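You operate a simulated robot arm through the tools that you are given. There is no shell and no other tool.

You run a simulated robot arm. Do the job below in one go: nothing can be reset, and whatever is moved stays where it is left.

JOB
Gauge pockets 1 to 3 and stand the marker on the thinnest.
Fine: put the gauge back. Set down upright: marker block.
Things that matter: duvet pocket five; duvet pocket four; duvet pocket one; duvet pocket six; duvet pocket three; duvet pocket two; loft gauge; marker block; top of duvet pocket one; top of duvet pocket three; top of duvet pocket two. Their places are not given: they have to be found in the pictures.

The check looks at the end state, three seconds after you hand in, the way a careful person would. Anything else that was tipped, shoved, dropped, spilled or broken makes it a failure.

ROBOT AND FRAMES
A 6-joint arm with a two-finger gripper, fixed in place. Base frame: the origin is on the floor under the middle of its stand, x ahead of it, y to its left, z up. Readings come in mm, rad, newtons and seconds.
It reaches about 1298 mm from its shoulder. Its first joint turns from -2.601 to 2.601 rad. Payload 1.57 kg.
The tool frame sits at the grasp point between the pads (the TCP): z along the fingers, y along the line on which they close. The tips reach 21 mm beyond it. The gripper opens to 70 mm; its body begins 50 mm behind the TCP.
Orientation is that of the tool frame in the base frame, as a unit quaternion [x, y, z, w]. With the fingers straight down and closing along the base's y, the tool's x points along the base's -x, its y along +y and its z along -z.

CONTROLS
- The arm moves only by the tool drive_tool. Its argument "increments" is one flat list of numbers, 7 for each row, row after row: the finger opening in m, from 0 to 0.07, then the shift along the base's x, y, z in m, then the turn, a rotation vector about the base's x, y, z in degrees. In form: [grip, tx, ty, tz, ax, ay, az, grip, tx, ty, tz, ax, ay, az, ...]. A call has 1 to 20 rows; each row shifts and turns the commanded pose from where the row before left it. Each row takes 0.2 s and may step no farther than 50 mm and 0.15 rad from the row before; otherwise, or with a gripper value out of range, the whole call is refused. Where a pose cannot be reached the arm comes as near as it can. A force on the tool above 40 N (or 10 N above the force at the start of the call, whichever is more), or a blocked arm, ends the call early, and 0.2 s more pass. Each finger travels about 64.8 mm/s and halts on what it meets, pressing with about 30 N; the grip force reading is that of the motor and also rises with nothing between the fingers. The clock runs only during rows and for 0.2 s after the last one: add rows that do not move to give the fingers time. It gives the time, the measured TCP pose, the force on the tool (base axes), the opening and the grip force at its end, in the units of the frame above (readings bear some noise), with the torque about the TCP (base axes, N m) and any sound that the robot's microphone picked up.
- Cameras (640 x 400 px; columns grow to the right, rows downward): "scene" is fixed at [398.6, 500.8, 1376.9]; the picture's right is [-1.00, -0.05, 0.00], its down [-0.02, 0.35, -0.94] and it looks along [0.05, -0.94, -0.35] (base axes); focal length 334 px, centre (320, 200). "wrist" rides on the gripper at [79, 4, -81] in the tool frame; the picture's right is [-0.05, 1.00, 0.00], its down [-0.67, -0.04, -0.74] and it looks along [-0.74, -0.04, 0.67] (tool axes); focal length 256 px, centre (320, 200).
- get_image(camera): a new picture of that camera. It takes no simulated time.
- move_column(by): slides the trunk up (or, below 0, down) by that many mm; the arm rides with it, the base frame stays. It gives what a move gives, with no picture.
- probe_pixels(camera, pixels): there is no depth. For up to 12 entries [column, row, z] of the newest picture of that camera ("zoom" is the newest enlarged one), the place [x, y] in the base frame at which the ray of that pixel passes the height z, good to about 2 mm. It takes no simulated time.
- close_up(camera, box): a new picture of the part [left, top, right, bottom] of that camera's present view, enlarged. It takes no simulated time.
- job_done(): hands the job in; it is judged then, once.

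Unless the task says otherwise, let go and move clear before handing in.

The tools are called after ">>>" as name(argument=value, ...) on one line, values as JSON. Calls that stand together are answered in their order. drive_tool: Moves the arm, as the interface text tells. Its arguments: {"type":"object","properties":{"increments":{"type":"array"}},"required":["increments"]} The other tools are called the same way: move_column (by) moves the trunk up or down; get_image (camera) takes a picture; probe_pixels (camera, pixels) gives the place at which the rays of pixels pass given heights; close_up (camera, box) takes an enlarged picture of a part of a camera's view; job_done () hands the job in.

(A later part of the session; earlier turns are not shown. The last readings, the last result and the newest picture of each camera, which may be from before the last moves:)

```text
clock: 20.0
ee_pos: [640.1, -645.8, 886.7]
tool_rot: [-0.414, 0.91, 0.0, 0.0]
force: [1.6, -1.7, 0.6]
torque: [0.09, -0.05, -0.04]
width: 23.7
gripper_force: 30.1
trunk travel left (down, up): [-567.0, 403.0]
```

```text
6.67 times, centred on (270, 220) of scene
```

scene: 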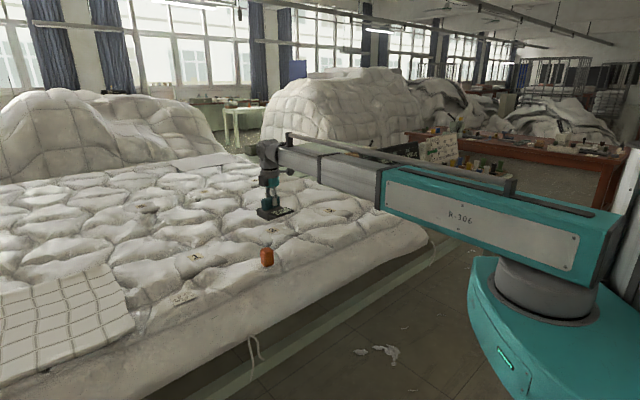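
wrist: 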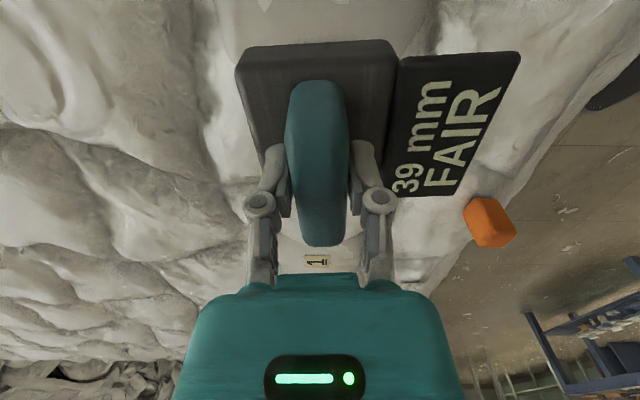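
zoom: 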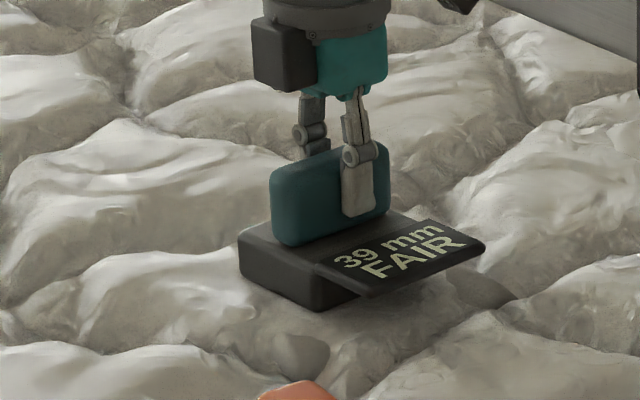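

Contact now (force +0.6 N at z 886.7). I'll wait a few rows to let the reading settle and read the display.

>>> drive_tool(increments=[0.0, 0, 0, 0, 0, 0, 0, 0.0, 0, 0, 0, 0, 0, 0, 0.0, 0, 0, 0, 0, 0, 0, 0.0, 0, 0, 0, 0, 0, 0])

>>> close_up(camera="scene", box=[260, 210, 300, 236])

```text
clock: 21.0
ee_pos: [640.5, -646.4, 886.7]
tool_rot: [-0.414, 0.91, 0.0, 0.0]
force: [1.1, -2.0, 0.9]
torque: [0.0, -0.08, -0.03]
width: 23.8
gripper_force: 29.5
trunk travel left (down, up): [-567.0, 403.0]
```

```text
15.38 times, centred on (280, 223) of scene
```

zoom: 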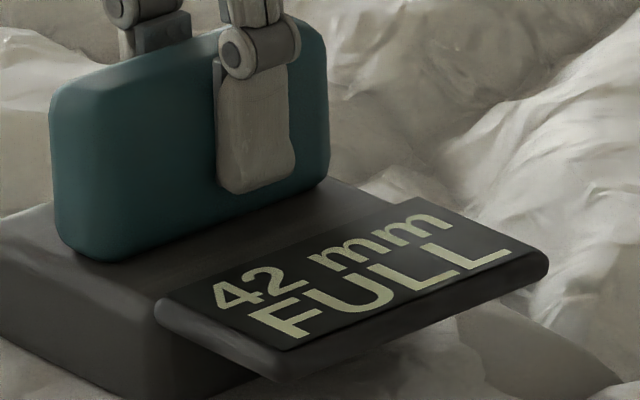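

Pocket 2 gauges 42 mm "FULL". I'll lift 64 mm and triangulate tag 1.

>>> move_column(by=64)

>>> get_image(camera="wrist")

>>> close_up(camera="wrist", box=[280, 230, 360, 280])

>>> close_up(camera="scene", box=[220, 190, 320, 280])

>>> probe_pixels(camera="wrist", pixels=[[317, 261, 800], [317, 261, 825], [317, 261, 850]])

>>> probe_pixels(camera="scene", pixels=[[195.6, 256.75, 800], [195.6, 256.75, 825], [195.6, 256.75, 850]])

```text
clock: 22.0
ee_pos: [641.4, -645.9, 949.0]
tool_rot: [-0.415, 0.91, 0.0, 0.0]
force: [-0.9, 0.5, -6.2]
torque: [-0.02, -0.01, 0.04]
width: 23.7
gripper_force: 29.9
trunk travel left (down, up): [-631.0, 339.0]
```

```text
taken
```

wrist: 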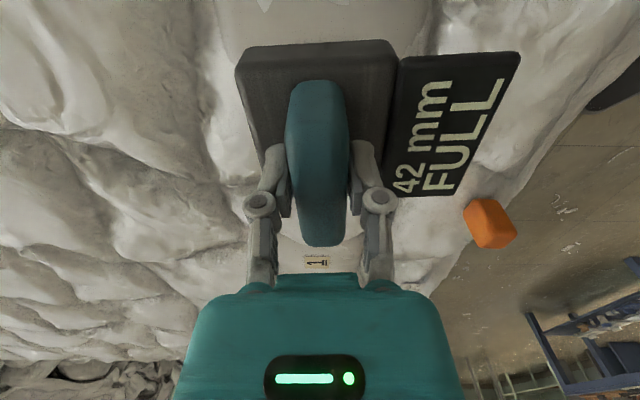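

```text
8.00 times, centred on (320, 255) of wrist
```

zoom: 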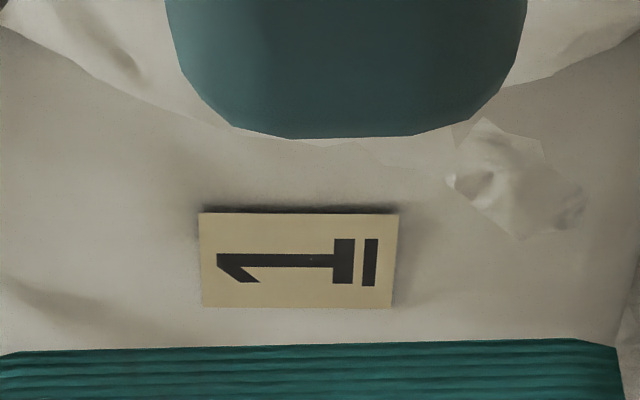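

```text
4.44 times, centred on (270, 235) of scene
```

zoom: 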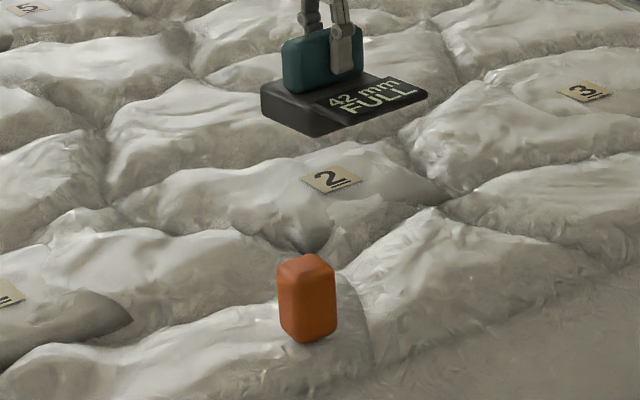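

```text
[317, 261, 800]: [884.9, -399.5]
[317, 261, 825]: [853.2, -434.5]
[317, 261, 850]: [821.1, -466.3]
```

```text
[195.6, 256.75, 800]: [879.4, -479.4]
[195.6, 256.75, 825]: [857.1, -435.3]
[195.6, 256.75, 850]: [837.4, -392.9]
```

Tag 1 triangulates to about (856,-434,825). I'll carry the gauge there.

>>> drive_tool(increments=[0.0, 0.0238, 0.0233, 0, 0, 0, 0, 0.0, 0.0238, 0.0233, 0, 0, 0, 0, 0.0, 0.0238, 0.0233, 0, 0, 0, 0, 0.0, 0.0238, 0.0233, 0, 0, 0, 0, 0.0, 0.0238, 0.0233, 0, 0, 0, 0, 0.0, 0.0238, 0.0233, 0, 0, 0, 0, 0.0, 0.0238, 0.0233, 0, 0, 0, 0, 0.0, 0.0238, 0.0233, 0, 0, 0, 0, 0.0, 0.0238, 0.0233, 0, 0, 0, 0, 0.0, 0, 0, 0, 0, 0, 0])

>>> close_up(camera="scene", box=[140, 180, 300, 300])

>>> get_image(camera="wrist")

```text
clock: 24.2
ee_pos: [854.1, -435.5, 949.1]
tool_rot: [-0.415, 0.91, 0.0, 0.0]
force: [0.2, 0.8, -6.0]
torque: [-0.01, 0.01, -0.01]
width: 23.9
gripper_force: 30.3
trunk travel left (down, up): [-631.0, 339.0]
```

```text
3.33 times, centred on (220, 240) of scene
```

zoom: 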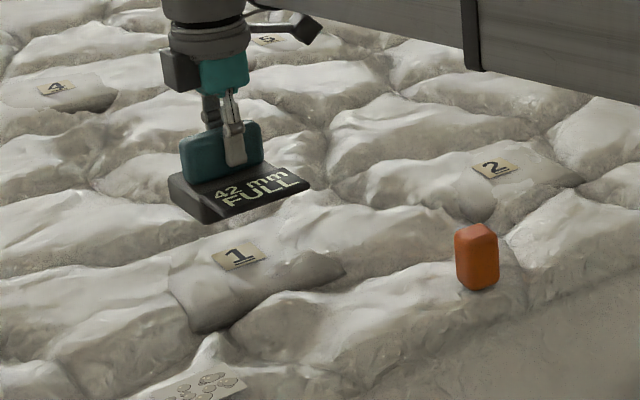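

```text
taken
```

wrist: 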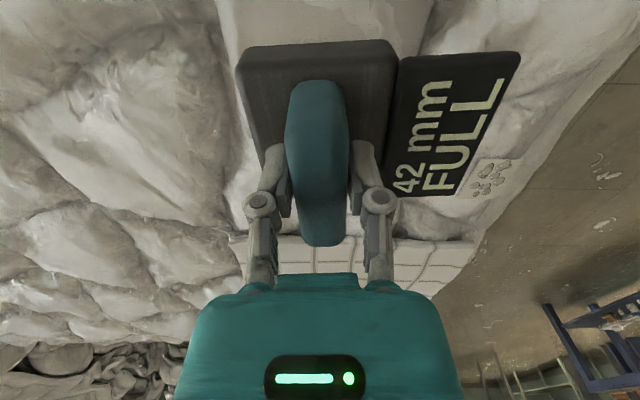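

The gauge is above tag 1. Lowering 57 mm, then small steps.

>>> move_column(by=-57)

>>> close_up(camera="scene", box=[140, 190, 260, 280])

```text
clock: 25.2
ee_pos: [853.6, -436.0, 892.1]
tool_rot: [-0.415, 0.91, 0.0, 0.0]
force: [-0.4, 0.3, -5.9]
torque: [0.01, 0.02, 0.0]
width: 24.0
gripper_force: 29.7
trunk travel left (down, up): [-574.0, 396.0]
```

```text
4.44 times, centred on (200, 235) of scene
```

zoom: 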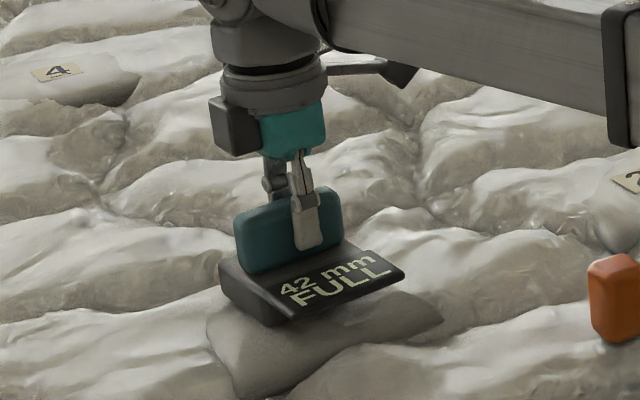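

Free still (−5.9 N at z 892). Lowering 5 mm.

>>> move_column(by=-5)

>>> close_up(camera="scene", box=[180, 225, 240, 265])

```text
clock: 25.8
ee_pos: [855.3, -435.7, 887.0]
tool_rot: [-0.415, 0.91, 0.0, 0.0]
force: [0.0, 0.0, -4.4]
torque: [0.02, 0.03, 0.0]
width: 23.9
gripper_force: 30.4
trunk travel left (down, up): [-569.0, 401.0]
```

```text
10.00 times, centred on (210, 245) of scene
```

zoom: 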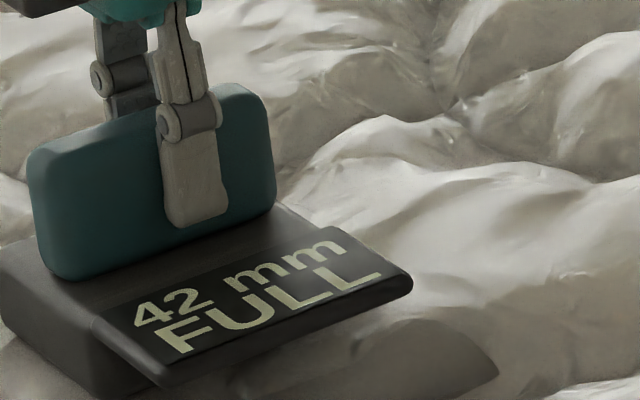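

>>> move_column(by=-3)

>>> close_up(camera="scene", box=[180, 225, 240, 265])

```text
clock: 26.3
ee_pos: [853.8, -435.9, 883.7]
tool_rot: [-0.415, 0.91, 0.0, 0.0]
force: [-0.5, -0.6, -3.8]
torque: [0.03, -0.04, 0.0]
width: 23.9
gripper_force: 30.4
trunk travel left (down, up): [-566.0, 404.0]
```

```text
10.00 times, centred on (210, 245) of scene
```

zoom: 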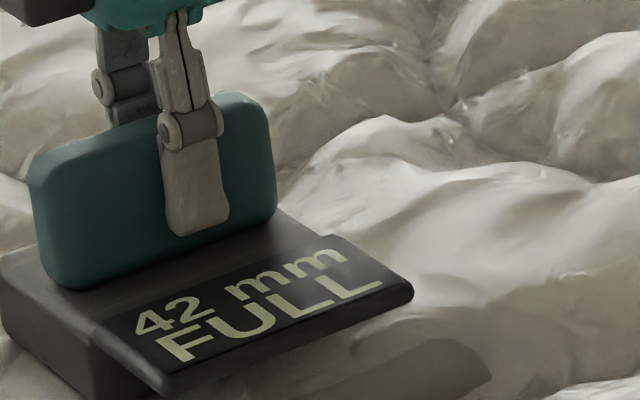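

Beginning contact perhaps (−3.8 N). Lowering 2 mm more and settling.

>>> move_column(by=-2)

>>> drive_tool(increments=[0.0, 0, 0, 0, 0, 0, 0, 0.0, 0, 0, 0, 0, 0, 0, 0.0, 0, 0, 0, 0, 0, 0])

>>> close_up(camera="scene", box=[180, 225, 240, 265])

```text
clock: 26.8
ee_pos: [853.2, -435.3, 882.0]
tool_rot: [-0.415, 0.91, 0.0, 0.0]
force: [0.7, -0.6, -3.5]
torque: [0.06, -0.04, -0.04]
width: 23.8
gripper_force: 30.5
trunk travel left (down, up): [-564.0, 406.0]
```

```text
clock: 27.6
ee_pos: [854.2, -435.1, 882.9]
tool_rot: [-0.415, 0.91, 0.0, -0.001]
force: [0.6, -0.7, -3.4]
torque: [0.08, -0.08, -0.01]
width: 23.7
gripper_force: 30.8
trunk travel left (down, up): [-564.0, 406.0]
```

```text
10.00 times, centred on (210, 245) of scene
```

zoom: 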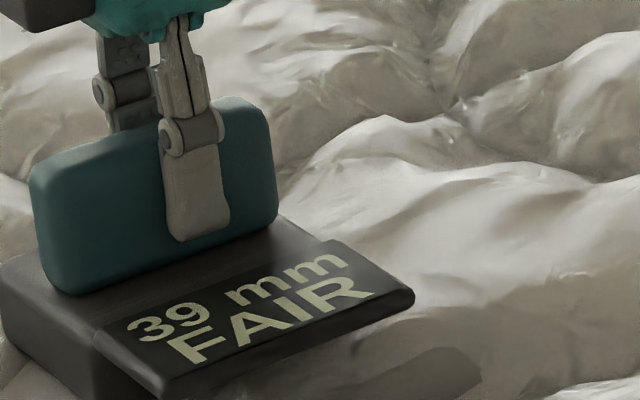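

Pocket 1 shows "39 mm FAIR" but only about half the gauge's weight is on the fabric (−3.4 N), so it isn't comparable yet. I'll lower 1 mm at a time until the weight is fully on it.

>>> move_column(by=-1)

>>> drive_tool(increments=[0.0, 0, 0, 0, 0, 0, 0, 0.0, 0, 0, 0, 0, 0, 0, 0.0, 0, 0, 0, 0, 0, 0])

>>> close_up(camera="scene", box=[180, 225, 240, 265])

```text
clock: 28.1
ee_pos: [854.5, -436.4, 881.6]
tool_rot: [-0.415, 0.91, 0.0, -0.001]
force: [-0.6, -0.6, -3.2]
torque: [0.06, -0.01, 0.02]
width: 23.9
gripper_force: 29.7
trunk travel left (down, up): [-563.0, 407.0]
```

```text
clock: 28.9
ee_pos: [853.7, -435.2, 882.1]
tool_rot: [-0.414, 0.91, 0.0, 0.001]
force: [0.7, -0.4, -2.7]
torque: [0.01, -0.04, -0.01]
width: 23.9
gripper_force: 30.2
trunk travel left (down, up): [-563.0, 407.0]
```

```text
10.00 times, centred on (210, 245) of scene
```

zoom: 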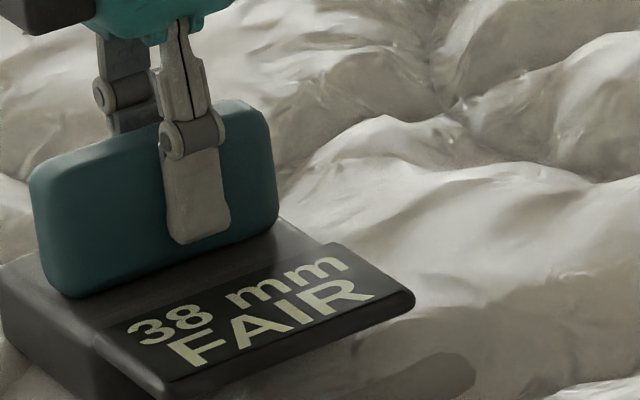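

Now 38 mm at −2.7 N: the fabric is still compressing under the gauge's weight. Continuing 1.5 mm down.

>>> move_column(by=-1.5)

>>> drive_tool(increments=[0.0, 0, 0, 0, 0, 0, 0, 0.0, 0, 0, 0, 0, 0, 0, 0.0, 0, 0, 0, 0, 0, 0])

>>> close_up(camera="scene", box=[180, 225, 240, 265])

```text
clock: 29.4
ee_pos: [853.0, -435.1, 879.1]
tool_rot: [-0.415, 0.91, 0.0, 0.001]
force: [0.2, -0.9, -2.9]
torque: [0.03, -0.03, -0.01]
width: 23.8
gripper_force: 29.5
trunk travel left (down, up): [-562.0, 408.0]
```

```text
clock: 30.2
ee_pos: [854.0, -435.3, 880.4]
tool_rot: [-0.415, 0.91, 0.0, -0.001]
force: [0.1, 0.0, -3.1]
torque: [0.01, -0.05, 0.0]
width: 23.8
gripper_force: 30.0
trunk travel left (down, up): [-562.0, 408.0]
```

```text
10.00 times, centred on (210, 245) of scene
```

zoom: 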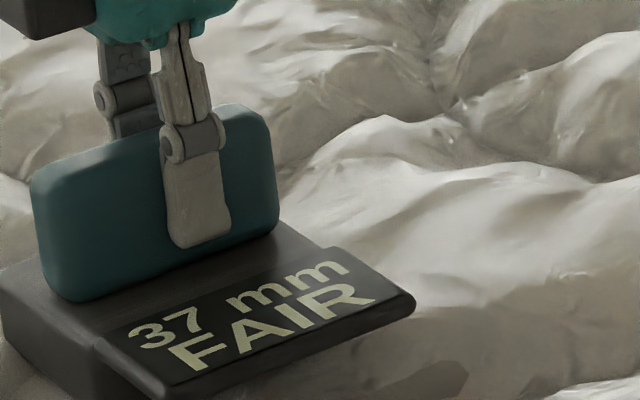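

37 mm and still −3 N; pocket 1 keeps yielding. Continuing 2 mm.

>>> move_column(by=-2)

>>> drive_tool(increments=[0.0, 0, 0, 0, 0, 0, 0, 0.0, 0, 0, 0, 0, 0, 0, 0.0, 0, 0, 0, 0, 0, 0])

>>> close_up(camera="scene", box=[180, 225, 240, 265])

```text
clock: 30.7
ee_pos: [853.3, -435.5, 878.1]
tool_rot: [-0.415, 0.91, 0.0, 0.0]
force: [0.3, -0.7, -1.9]
torque: [0.0, -0.01, -0.02]
width: 23.9
gripper_force: 29.7
trunk travel left (down, up): [-560.0, 410.0]
```

```text
clock: 31.5
ee_pos: [854.4, -435.7, 878.7]
tool_rot: [-0.415, 0.91, 0.001, 0.0]
force: [0.2, -0.2, -1.4]
torque: [-0.01, -0.03, -0.03]
width: 23.6
gripper_force: 29.7
trunk travel left (down, up): [-560.0, 410.0]
```

```text
10.00 times, centred on (210, 245) of scene
```

zoom: 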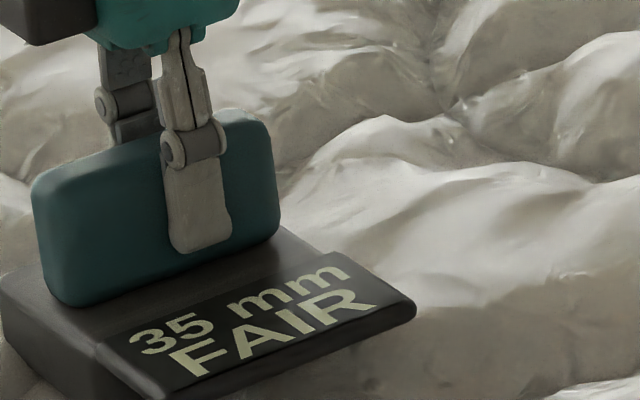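

35 mm at −1.4 N. Continuing until the gauge's weight rests fully on the pocket.

>>> move_column(by=-1.5)

>>> drive_tool(increments=[0.0, 0, 0, 0, 0, 0, 0, 0.0, 0, 0, 0, 0, 0, 0, 0.0, 0, 0, 0, 0, 0, 0])

>>> close_up(camera="scene", box=[180, 225, 240, 265])

```text
clock: 32.0
ee_pos: [854.1, -435.3, 876.4]
tool_rot: [-0.415, 0.91, 0.001, 0.0]
force: [0.8, 0.2, -0.5]
torque: [0.02, -0.05, 0.0]
width: 23.6
gripper_force: 30.4
trunk travel left (down, up): [-558.0, 412.0]
```

```text
clock: 32.9
ee_pos: [852.9, -435.7, 875.5]
tool_rot: [-0.415, 0.91, 0.0, 0.0]
force: [0.5, -0.7, -0.5]
torque: [0.03, -0.01, 0.02]
width: 23.6
gripper_force: 29.7
trunk travel left (down, up): [-558.0, 412.0]
```

```text
10.00 times, centred on (210, 245) of scene
```

zoom: 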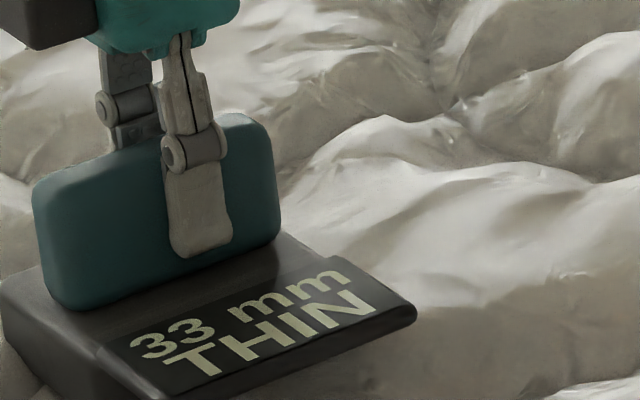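

33 mm "THIN" at −0.5 N, nearly full gauge weight. One more small step to reach zero, then I'll re-check pocket 3 the same way.

>>> move_column(by=-1)

>>> drive_tool(increments=[0.0, 0, 0, 0, 0, 0, 0, 0.0, 0, 0, 0, 0, 0, 0, 0.0, 0, 0, 0, 0, 0, 0])

>>> close_up(camera="scene", box=[180, 225, 240, 265])

```text
clock: 33.4
ee_pos: [853.2, -436.2, 875.7]
tool_rot: [-0.415, 0.91, 0.0, 0.0]
force: [0.8, -0.4, 0.0]
torque: [0.01, -0.07, 0.01]
width: 23.7
gripper_force: 30.3
trunk travel left (down, up): [-557.0, 413.0]
```

```text
clock: 34.2
ee_pos: [855.2, -435.9, 876.5]
tool_rot: [-0.415, 0.91, 0.0, 0.001]
force: [0.6, 0.5, -0.3]
torque: [0.03, -0.01, -0.04]
width: 23.7
gripper_force: 29.9
trunk travel left (down, up): [-557.0, 413.0]
```

```text
10.00 times, centred on (210, 245) of scene
```

zoom: 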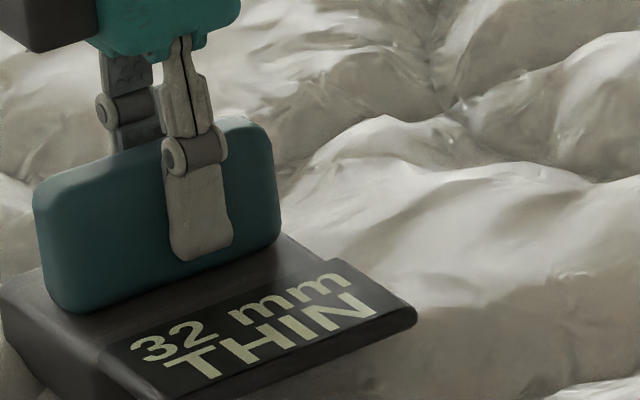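

Pocket 1 gauges 32 mm "THIN" at zero residual force. I'll lift and re-gauge pocket 3 to the same condition.

>>> move_column(by=75)

>>> drive_tool(increments=[0.0, -0.0267, -0.0261, 0, 0, 0, 0, 0.0, -0.0267, -0.0261, 0, 0, 0, 0, 0.0, -0.0267, -0.0261, 0, 0, 0, 0, 0.0, -0.0267, -0.0261, 0, 0, 0, 0, 0.0, -0.0267, -0.0261, 0, 0, 0, 0, 0.0, -0.0267, -0.0261, 0, 0, 0, 0, 0.0, -0.0267, -0.0261, 0, 0, 0, 0, 0.0, -0.0267, -0.0261, 0, 0, 0, 0, 0.0, -0.0267, -0.0261, 0, 0, 0, 0, 0.0, -0.0267, -0.0261, 0, 0, 0, 0, 0.0, -0.0267, -0.0261, 0, 0, 0, 0, 0.0, -0.0267, -0.0261, 0, 0, 0, 0, 0.0, -0.0267, -0.0261, 0, 0, 0, 0, 0.0, -0.0267, -0.0261, 0, 0, 0, 0, 0.0, -0.0267, -0.0261, 0, 0, 0, 0, 0.0, -0.0267, -0.0261, 0, 0, 0, 0, 0.0, 0, 0, 0, 0, 0, 0])

>>> get_image(camera="scene")

>>> get_image(camera="wrist")

```text
clock: 35.3
ee_pos: [855.6, -435.6, 950.5]
tool_rot: [-0.415, 0.91, 0.0, 0.0]
force: [0.0, 0.4, -5.6]
torque: [-0.03, -0.01, -0.01]
width: 23.8
gripper_force: 30.0
trunk travel left (down, up): [-632.0, 338.0]
```

```text
clock: 38.9
ee_pos: [426.4, -853.2, 949.1]
tool_rot: [-0.415, 0.91, 0.0, 0.0]
force: [0.1, 0.5, -6.1]
torque: [-0.07, -0.01, 0.03]
width: 23.8
gripper_force: 30.0
trunk travel left (down, up): [-632.0, 338.0]
```

```text
taken
```

scene: 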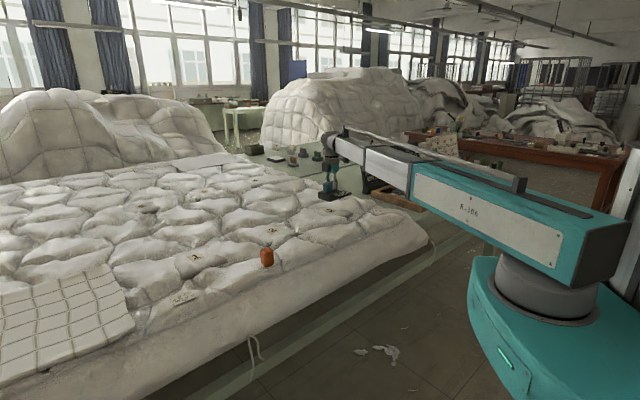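

```text
taken
```

wrist: 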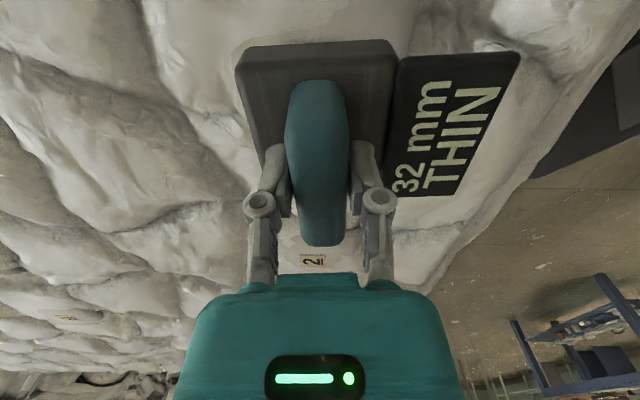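

The gauge is back over pocket 3 at z≈949.5. I'll lower 67 mm to the earlier contact height, then go on in small steps to zero force.

>>> move_column(by=-62)

>>> move_column(by=-5)

>>> drive_tool(increments=[0.0, 0, 0, 0, 0, 0, 0, 0.0, 0, 0, 0, 0, 0, 0, 0.0, 0, 0, 0, 0, 0, 0])

>>> close_up(camera="scene", box=[325, 200, 357, 220])

```text
clock: 39.9
ee_pos: [427.6, -852.1, 889.3]
tool_rot: [-0.414, 0.91, 0.0, -0.001]
force: [-0.8, 0.5, -5.9]
torque: [-0.02, 0.03, 0.02]
width: 23.9
gripper_force: 30.0
trunk travel left (down, up): [-570.0, 400.0]
```

```text
clock: 40.4
ee_pos: [425.1, -852.3, 882.7]
tool_rot: [-0.415, 0.91, 0.0, 0.0]
force: [-0.2, -1.8, -3.0]
torque: [0.02, 0.04, -0.01]
width: 23.6
gripper_force: 30.4
trunk travel left (down, up): [-565.0, 405.0]
```

```text
clock: 41.2
ee_pos: [425.4, -852.7, 884.9]
tool_rot: [-0.415, 0.91, 0.0, 0.0]
force: [1.4, -0.2, -2.0]
torque: [-0.01, -0.02, -0.02]
width: 23.9
gripper_force: 29.7
trunk travel left (down, up): [-565.0, 405.0]
```

```text
16.00 times, centred on (341, 210) of scene
```

zoom: 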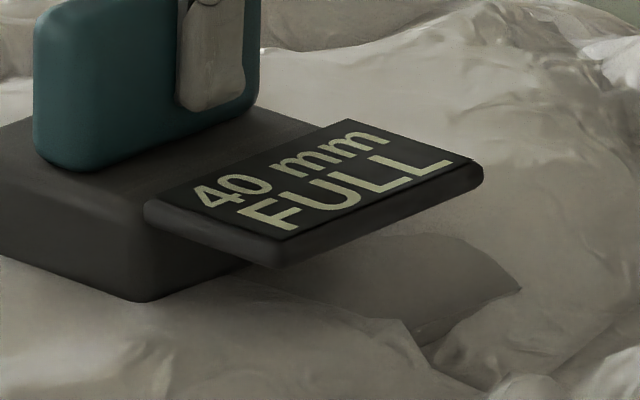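

Pocket 3 reads 40 mm at −2 N; lowering 1.5 mm more toward zero.

>>> move_column(by=-1.5)

>>> drive_tool(increments=[0.0, 0, 0, 0, 0, 0, 0, 0.0, 0, 0, 0, 0, 0, 0, 0.0, 0, 0, 0, 0, 0, 0])

>>> close_up(camera="scene", box=[325, 200, 357, 220])

```text
clock: 41.8
ee_pos: [425.0, -851.9, 881.9]
tool_rot: [-0.414, 0.91, 0.001, 0.0]
force: [0.7, -0.8, -0.4]
torque: [-0.02, -0.06, -0.02]
width: 23.3
gripper_force: 29.7
trunk travel left (down, up): [-564.0, 406.0]
```

```text
clock: 42.5
ee_pos: [425.9, -852.8, 881.8]
tool_rot: [-0.416, 0.91, 0.0, -0.001]
force: [1.4, -0.2, -1.3]
torque: [0.0, -0.01, 0.01]
width: 23.9
gripper_force: 29.7
trunk travel left (down, up): [-564.0, 406.0]
```

```text
16.00 times, centred on (341, 210) of scene
```

zoom: 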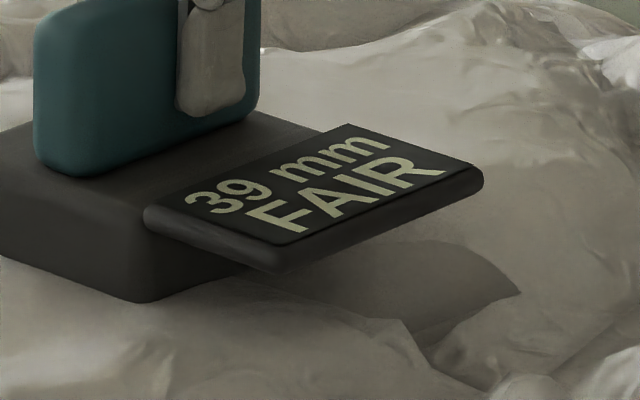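

39 mm at about −1 N. Two small steps more to reach zero.

>>> move_column(by=-1.5)

>>> drive_tool(increments=[0.0, 0, 0, 0, 0, 0, 0, 0.0, 0, 0, 0, 0, 0, 0, 0.0, 0, 0, 0, 0, 0, 0])

>>> close_up(camera="scene", box=[325, 200, 357, 220])

```text
clock: 43.1
ee_pos: [425.4, -852.7, 881.3]
tool_rot: [-0.414, 0.91, 0.0, 0.0]
force: [1.3, -0.4, 0.2]
torque: [0.0, -0.02, 0.0]
width: 23.8
gripper_force: 29.6
trunk travel left (down, up): [-562.0, 408.0]
```

```text
clock: 43.9
ee_pos: [426.8, -851.4, 880.6]
tool_rot: [-0.415, 0.91, 0.0, -0.001]
force: [0.1, -0.3, -0.6]
torque: [-0.01, -0.02, 0.01]
width: 23.7
gripper_force: 29.8
trunk travel left (down, up): [-562.0, 408.0]
```

```text
16.00 times, centred on (341, 210) of scene
```

zoom: 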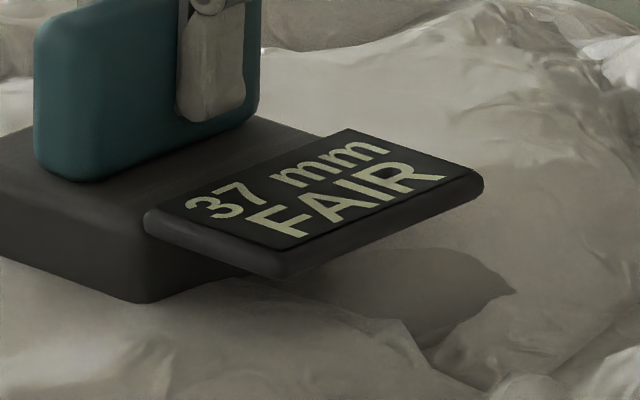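

37 mm "FAIR" at about −0.2 N. I'll do one more step with a longer wait to confirm it stays well above pocket 1's 32 mm.

>>> move_column(by=-1)

>>> drive_tool(increments=[0.0, 0, 0, 0, 0, 0, 0, 0.0, 0, 0, 0, 0, 0, 0, 0.0, 0, 0, 0, 0, 0, 0, 0.0, 0, 0, 0, 0, 0, 0, 0.0, 0, 0, 0, 0, 0, 0, 0.0, 0, 0, 0, 0, 0, 0, 0.0, 0, 0, 0, 0, 0, 0])

>>> close_up(camera="scene", box=[325, 200, 357, 220])

```text
clock: 44.4
ee_pos: [426.3, -851.4, 880.1]
tool_rot: [-0.415, 0.91, 0.001, -0.001]
force: [1.1, -1.2, 1.3]
torque: [0.01, -0.01, -0.02]
width: 23.8
gripper_force: 30.1
trunk travel left (down, up): [-561.0, 409.0]
```

```text
clock: 46.0
ee_pos: [425.9, -851.7, 879.7]
tool_rot: [-0.415, 0.91, 0.001, 0.0]
force: [0.4, -1.6, 1.8]
torque: [-0.03, -0.01, 0.02]
width: 23.9
gripper_force: 29.7
trunk travel left (down, up): [-561.0, 409.0]
```

```text
16.00 times, centred on (341, 210) of scene
```

zoom: 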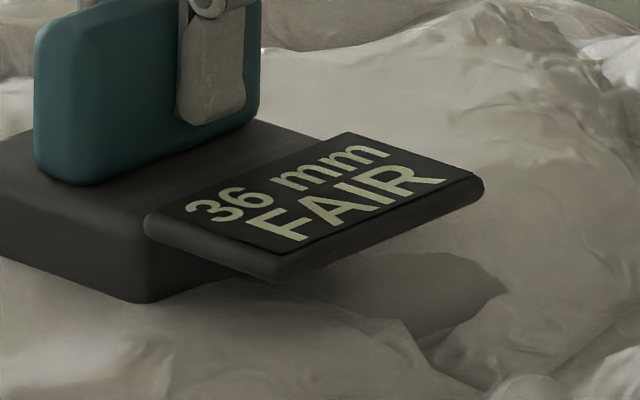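

Even pressed a bit (+1.5 N), pocket 3 reads 36 mm FAIR; pocket 2 reads 42 FULL; pocket 1 reads 32 THIN, so pocket 1 is the thinnest. I'll lift and return the gauge to its original place (208.4,-906).

>>> move_column(by=76)

>>> drive_tool(increments=[0.0, -0.0242, -0.006, 0, 0, 0, 0, 0.0, -0.0242, -0.006, 0, 0, 0, 0, 0.0, -0.0242, -0.006, 0, 0, 0, 0, 0.0, -0.0242, -0.006, 0, 0, 0, 0, 0.0, -0.0242, -0.006, 0, 0, 0, 0, 0.0, -0.0242, -0.006, 0, 0, 0, 0, 0.0, -0.0242, -0.006, 0, 0, 0, 0, 0.0, -0.0242, -0.006, 0, 0, 0, 0, 0.0, -0.0242, -0.006, 0, 0, 0, 0, 0.0, 0, 0, 0, 0, 0, 0, 0.0, 0, 0, 0, 0, 0, 0])

>>> close_up(camera="scene", box=[348, 160, 418, 220])

```text
clock: 47.1
ee_pos: [425.9, -852.0, 955.3]
tool_rot: [-0.415, 0.91, 0.0, 0.0]
force: [-0.5, 0.1, -5.4]
torque: [0.0, -0.01, -0.05]
width: 23.7
gripper_force: 29.8
trunk travel left (down, up): [-637.0, 333.0]
```

```text
clock: 49.5
ee_pos: [207.3, -906.8, 955.7]
tool_rot: [-0.415, 0.91, 0.0, 0.0]
force: [0.5, -0.1, -5.9]
torque: [-0.06, 0.03, 0.0]
width: 23.7
gripper_force: 30.4
trunk travel left (down, up): [-637.0, 333.0]
```

```text
6.67 times, centred on (383, 190) of scene
```

zoom: 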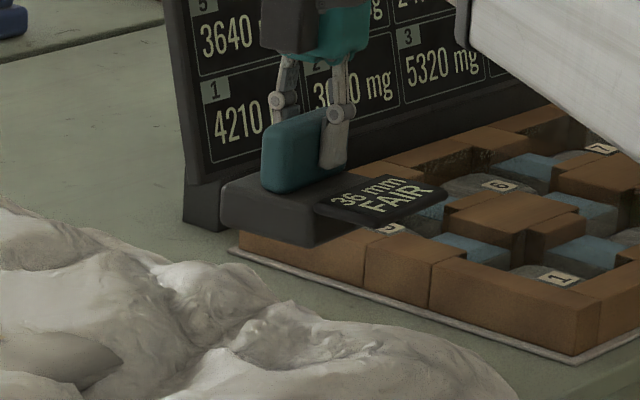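

Back over the home spot. Lowering 63 mm, then in small steps to contact near z 888.

>>> move_column(by=-63)

>>> move_column(by=-3)

>>> close_up(camera="scene", box=[358, 180, 408, 220])

```text
clock: 50.5
ee_pos: [207.7, -906.9, 892.9]
tool_rot: [-0.415, 0.91, 0.0, -0.001]
force: [0.0, 0.8, -5.1]
torque: [-0.06, 0.0, 0.0]
width: 23.8
gripper_force: 29.8
trunk travel left (down, up): [-574.0, 396.0]
```

```text
clock: 51.0
ee_pos: [207.2, -907.1, 890.4]
tool_rot: [-0.415, 0.91, 0.0, 0.0]
force: [0.7, -0.3, -5.8]
torque: [-0.05, 0.01, -0.01]
width: 23.7
gripper_force: 30.3
trunk travel left (down, up): [-571.0, 399.0]
```

```text
10.00 times, centred on (383, 200) of scene
```

zoom: 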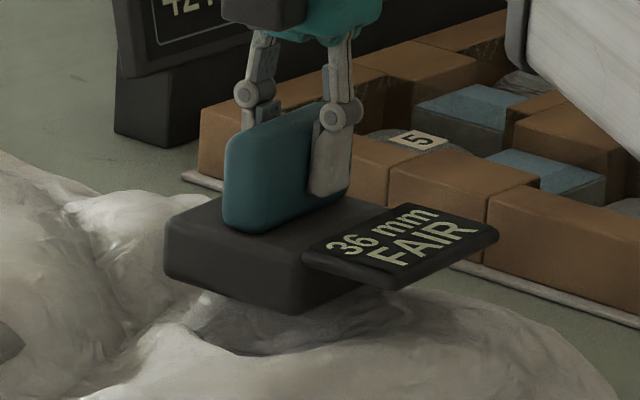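

Same appearance as originally, but still carrying the weight (−5.8 N). Lowering 1–2 mm more.

>>> move_column(by=-2)

>>> drive_tool(increments=[0.0, 0, 0, 0, 0, 0, 0, 0.0, 0, 0, 0, 0, 0, 0])

>>> close_up(camera="scene", box=[358, 180, 408, 220])

```text
clock: 51.6
ee_pos: [207.9, -906.6, 888.1]
tool_rot: [-0.415, 0.91, -0.001, 0.0]
force: [0.9, -6.1, 10.5]
torque: [0.33, -0.34, -0.06]
width: 23.8
gripper_force: 29.4
trunk travel left (down, up): [-569.0, 401.0]
```

```text
clock: 52.2
ee_pos: [208.1, -906.5, 889.1]
tool_rot: [-0.415, 0.91, 0.0, 0.001]
force: [2.3, -8.6, 14.6]
torque: [0.18, -0.37, -0.15]
width: 23.7
gripper_force: 29.9
trunk travel left (down, up): [-569.0, 401.0]
```

```text
10.00 times, centred on (383, 200) of scene
```

zoom: 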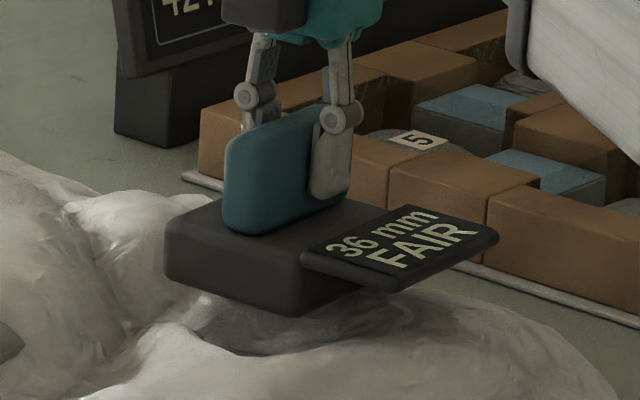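

Firm contact now (+14.6 N, some sideways load), so I'll relieve it by 1 mm before releasing.

>>> move_column(by=1)

>>> drive_tool(increments=[0.0, 0, 0, 0, 0, 0, 0, 0.0, 0, 0, 0, 0, 0, 0])

```text
clock: 52.7
ee_pos: [207.7, -906.2, 888.7]
tool_rot: [-0.415, 0.91, 0.001, -0.001]
force: [0.9, -2.4, -2.1]
torque: [-0.32, 0.12, 0.06]
width: 23.7
gripper_force: 30.4
trunk travel left (down, up): [-570.0, 400.0]
```

```text
clock: 53.3
ee_pos: [207.8, -906.9, 887.6]
tool_rot: [-0.414, 0.91, 0.0, 0.0]
force: [0.2, 0.7, -3.7]
torque: [0.03, 0.13, -0.06]
width: 23.7
gripper_force: 30.2
trunk travel left (down, up): [-570.0, 400.0]
```

Nearly balanced (−3.7 N, barely touching). Releasing by opening the fingers.

>>> drive_tool(increments=[0.028, 0, 0, 0, 0, 0, 0, 0.036, 0, 0, 0, 0, 0, 0, 0.05, 0, 0, 0, 0, 0, 0, 0.07, 0, 0, 0, 0, 0, 0, 0.07, 0, 0, 0, 0, 0, 0, 0.07, 0, 0, 0, 0, 0, 0])

>>> get_image(camera="wrist")

>>> close_up(camera="scene", box=[358, 180, 408, 220])

```text
clock: 54.7
ee_pos: [208.0, -906.3, 888.7]
tool_rot: [-0.415, 0.91, 0.0, 0.0]
force: [0.4, 0.2, -0.2]
torque: [0.02, 0.01, -0.02]
width: 70.0
gripper_force: 0.0
trunk travel left (down, up): [-570.0, 400.0]
```

```text
taken
```

wrist: 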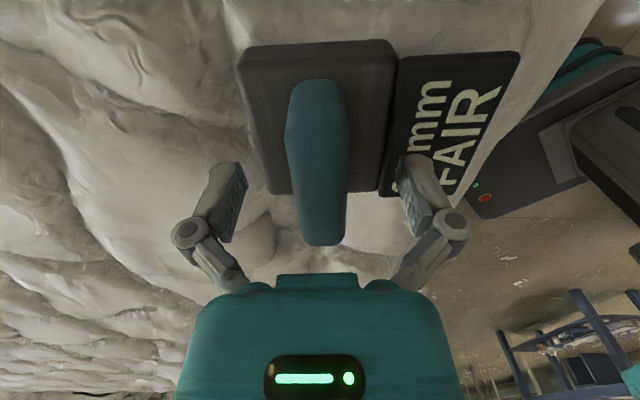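

```text
10.00 times, centred on (383, 200) of scene
```

zoom: 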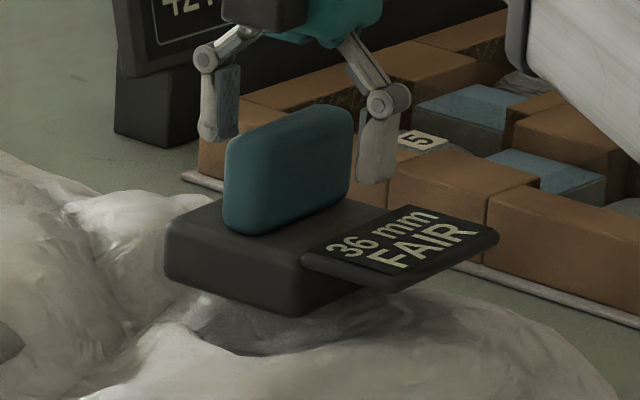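

The gauge stands as it was originally and the fingers are clear. I'll raise 105 mm and travel to just behind the marker for a look.

>>> move_column(by=105)

>>> drive_tool(increments=[0.07, 0.0245, 0.0285, 0, 0, 0, 0, 0.07, 0.0245, 0.0285, 0, 0, 0, 0, 0.07, 0.0245, 0.0285, 0, 0, 0, 0, 0.07, 0.0245, 0.0285, 0, 0, 0, 0, 0.07, 0.0245, 0.0285, 0, 0, 0, 0, 0.07, 0.0245, 0.0285, 0, 0, 0, 0, 0.07, 0.0245, 0.0285, 0, 0, 0, 0, 0.07, 0.0245, 0.0285, 0, 0, 0, 0, 0.07, 0.0245, 0.0285, 0, 0, 0, 0, 0.07, 0.0245, 0.0285, 0, 0, 0, 0, 0.07, 0.0245, 0.0285, 0, 0, 0, 0, 0.07, 0.0245, 0.0285, 0, 0, 0, 0, 0.07, 0.0245, 0.0285, 0, 0, 0, 0, 0.07, 0.0245, 0.0285, 0, 0, 0, 0, 0.07, 0.0245, 0.0285, 0, 0, 0, 0, 0.07, 0, 0, 0, 0, 0, 0])

>>> get_image(camera="wrist")

>>> close_up(camera="scene", box=[235, 200, 315, 280])

>>> close_up(camera="scene", box=[348, 170, 418, 220])

```text
clock: 56.0
ee_pos: [208.7, -906.8, 992.8]
tool_rot: [-0.414, 0.91, 0.0, 0.0]
force: [0.2, 0.2, 0.5]
torque: [-0.01, 0.0, -0.02]
width: 70.1
gripper_force: 0.0
trunk travel left (down, up): [-675.0, 295.0]
```

```text
clock: 59.5
ee_pos: [575.8, -480.1, 993.8]
tool_rot: [-0.414, 0.91, 0.0, -0.001]
force: [0.6, -0.9, 0.9]
torque: [-0.03, 0.0, -0.01]
width: 69.9
gripper_force: 0.2
trunk travel left (down, up): [-675.0, 295.0]
```

```text
taken
```

wrist: 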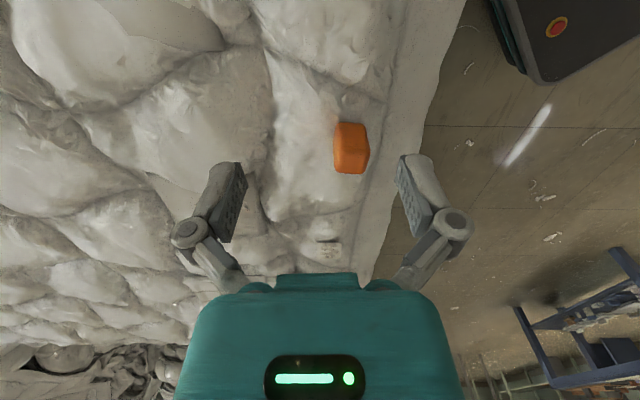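

```text
5.00 times, centred on (275, 240) of scene
```

zoom: 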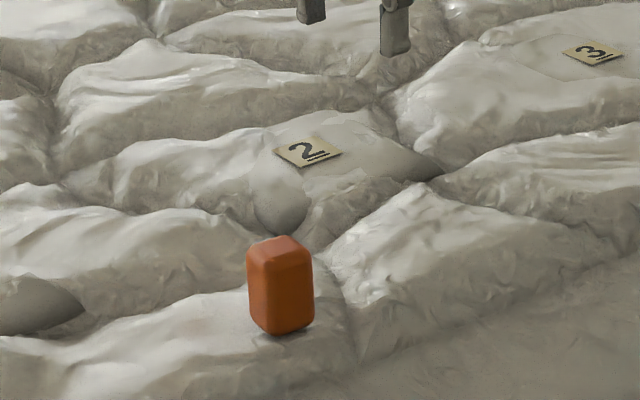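

```text
8.00 times, centred on (383, 195) of scene
```

zoom: 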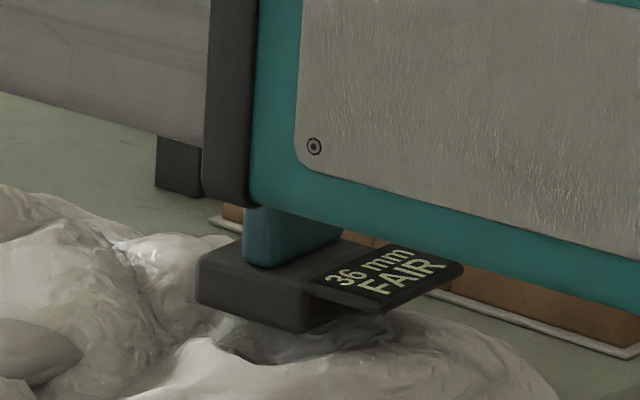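

The marker is at wrist (351,148) and scene (267,257); the gauge stands fine. I'll zoom the marker in both views.

>>> close_up(camera="wrist", box=[300, 100, 400, 200])

>>> close_up(camera="scene", box=[252, 240, 282, 275])

```text
4.00 times, centred on (350, 150) of wrist
```

zoom: 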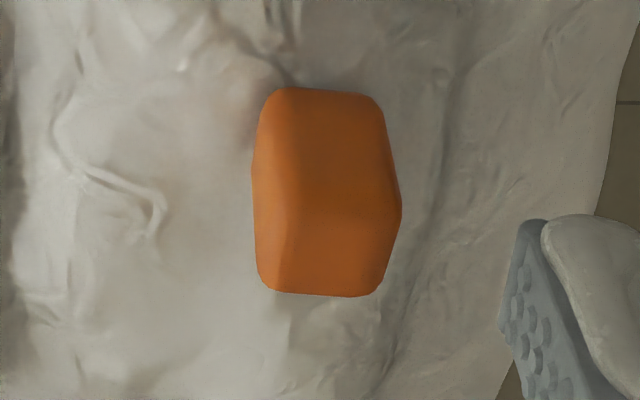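

```text
11.43 times, centred on (267, 258) of scene
```

zoom: 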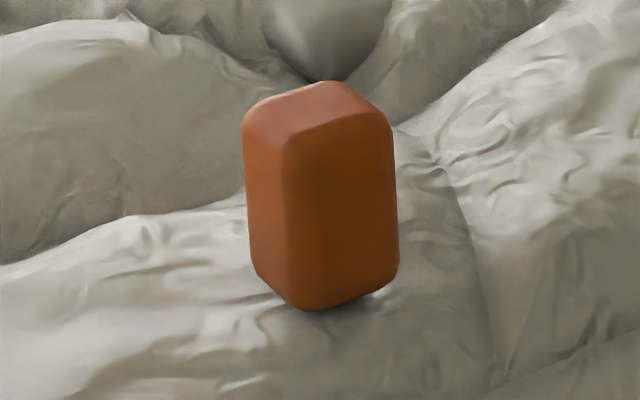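

The marker's orientation is ambiguous at this slant, so I'll triangulate it and move forward to see it nearly from straight above.

>>> probe_pixels(camera="wrist", pixels=[[352, 163, 840], [352, 163, 880], [351, 125, 840], [351, 125, 860]])

>>> probe_pixels(camera="scene", pixels=[[267, 250.5, 840], [267, 250.5, 880], [267, 265, 820], [267, 265, 840], [260.6, 251, 880], [267.2, 247.6, 880], [273, 251, 880], [264.5, 252.8, 880]])

>>> drive_tool(increments=[0.07, 0.0183, 0.0213, 0, 0, 0, 0, 0.07, 0.0183, 0.0213, 0, 0, 0, 0, 0.07, 0.0183, 0.0213, 0, 0, 0, 0, 0.07, 0, 0, 0, 0, 0, 0])

>>> get_image(camera="wrist")

```text
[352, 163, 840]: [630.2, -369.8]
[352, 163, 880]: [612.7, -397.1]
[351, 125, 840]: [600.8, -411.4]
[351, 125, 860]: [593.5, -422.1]
```

```text
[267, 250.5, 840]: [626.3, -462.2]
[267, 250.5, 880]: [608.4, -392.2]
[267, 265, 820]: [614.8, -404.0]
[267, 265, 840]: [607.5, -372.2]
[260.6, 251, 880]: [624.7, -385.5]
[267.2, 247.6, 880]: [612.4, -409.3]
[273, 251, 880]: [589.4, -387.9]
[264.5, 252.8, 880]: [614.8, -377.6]
```

```text
clock: 60.5
ee_pos: [630.8, -416.0, 993.8]
tool_rot: [-0.415, 0.91, -0.001, 0.0]
force: [-1.0, 1.3, 0.2]
torque: [0.0, -0.01, -0.01]
width: 69.8
gripper_force: 0.0
trunk travel left (down, up): [-675.0, 295.0]
```

```text
taken
```

wrist: 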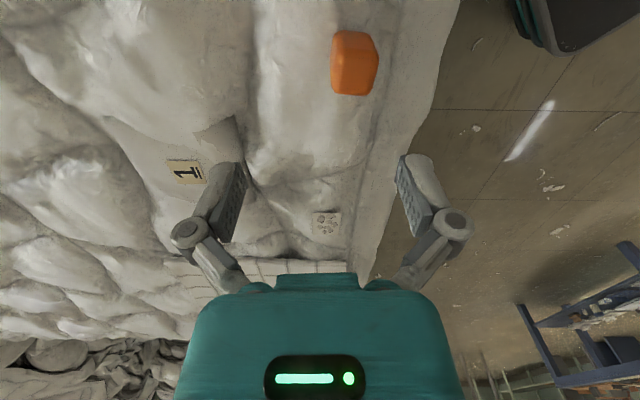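

Marker top centre is about (610,-394,880). Zooming on the near-overhead view.

>>> close_up(camera="wrist", box=[310, 15, 400, 110])

```text
4.21 times, centred on (355, 62) of wrist
```

zoom: 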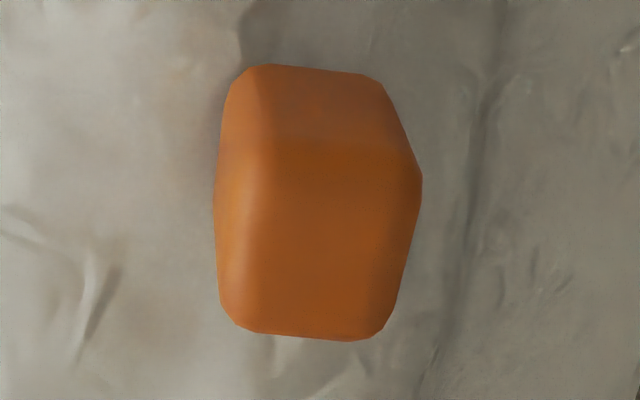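

I'll probe the visible top-face corners at z≈880 to get its orientation and size.

>>> probe_pixels(camera="zoom", pixels=[[255, 155, 878], [418, 183, 878], [383, 328, 878], [240, 325, 878], [320, 240, 878], [270, 65, 830], [370, 78, 830], [218, 200, 860], [421, 185, 860]])

```text
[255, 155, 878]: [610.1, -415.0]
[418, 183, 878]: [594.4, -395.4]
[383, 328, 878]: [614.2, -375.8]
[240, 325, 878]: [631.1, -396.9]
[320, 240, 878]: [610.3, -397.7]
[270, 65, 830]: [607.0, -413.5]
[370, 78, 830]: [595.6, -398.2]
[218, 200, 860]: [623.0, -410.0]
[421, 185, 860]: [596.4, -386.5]
```

Corners give a ~35 mm square block centred at about (611,-396), top z≈878, faces at yaw ≈40°. I'll yaw −9.5° and centre over it.

>>> drive_tool(increments=[0.07, -0.0099, 0.01, 0, 0, 0, -4.7, 0.07, -0.0099, 0.01, 0, 0, 0, -4.7, 0.07, 0, 0, 0, 0, 0, 0])

>>> move_column(by=-74)

>>> get_image(camera="wrist")

>>> close_up(camera="scene", box=[235, 200, 315, 280])

```text
clock: 61.2
ee_pos: [610.0, -394.6, 993.4]
tool_rot: [-0.339, 0.941, 0.0, 0.0]
force: [-0.2, -0.2, 0.2]
torque: [-0.01, -0.02, -0.03]
width: 70.1
gripper_force: 0.0
trunk travel left (down, up): [-675.0, 295.0]
```

```text
clock: 62.4
ee_pos: [611.0, -394.2, 920.7]
tool_rot: [-0.339, 0.941, 0.001, -0.001]
force: [0.4, 0.1, 0.1]
torque: [-0.03, -0.04, 0.05]
width: 70.2
gripper_force: 0.0
trunk travel left (down, up): [-601.0, 369.0]
```

```text
taken
```

wrist: 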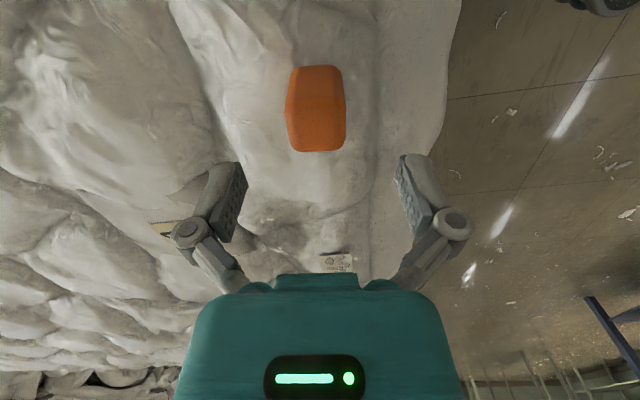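

```text
5.00 times, centred on (275, 240) of scene
```

zoom: 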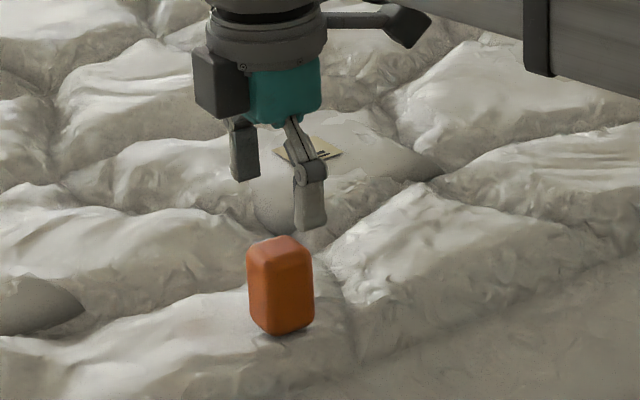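

The marker lies centred between the fingers at wrist (316,110). Zooming to check alignment before descending.

>>> close_up(camera="wrist", box=[265, 50, 365, 165])

```text
3.48 times, centred on (315, 108) of wrist
```

zoom: 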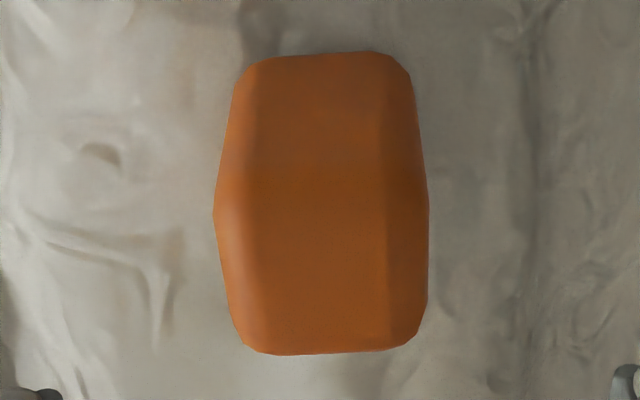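

>>> probe_pixels(camera="zoom", pixels=[[216, 210, 870], [427, 195, 870], [425, 335, 877], [240, 345, 877], [250, 175, 877], [395, 165, 877], [320, 260, 877]])

```text
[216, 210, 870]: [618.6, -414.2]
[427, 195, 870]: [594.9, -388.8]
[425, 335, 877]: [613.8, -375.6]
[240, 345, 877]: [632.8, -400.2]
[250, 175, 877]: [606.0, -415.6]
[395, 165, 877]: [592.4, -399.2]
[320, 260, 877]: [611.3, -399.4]
```

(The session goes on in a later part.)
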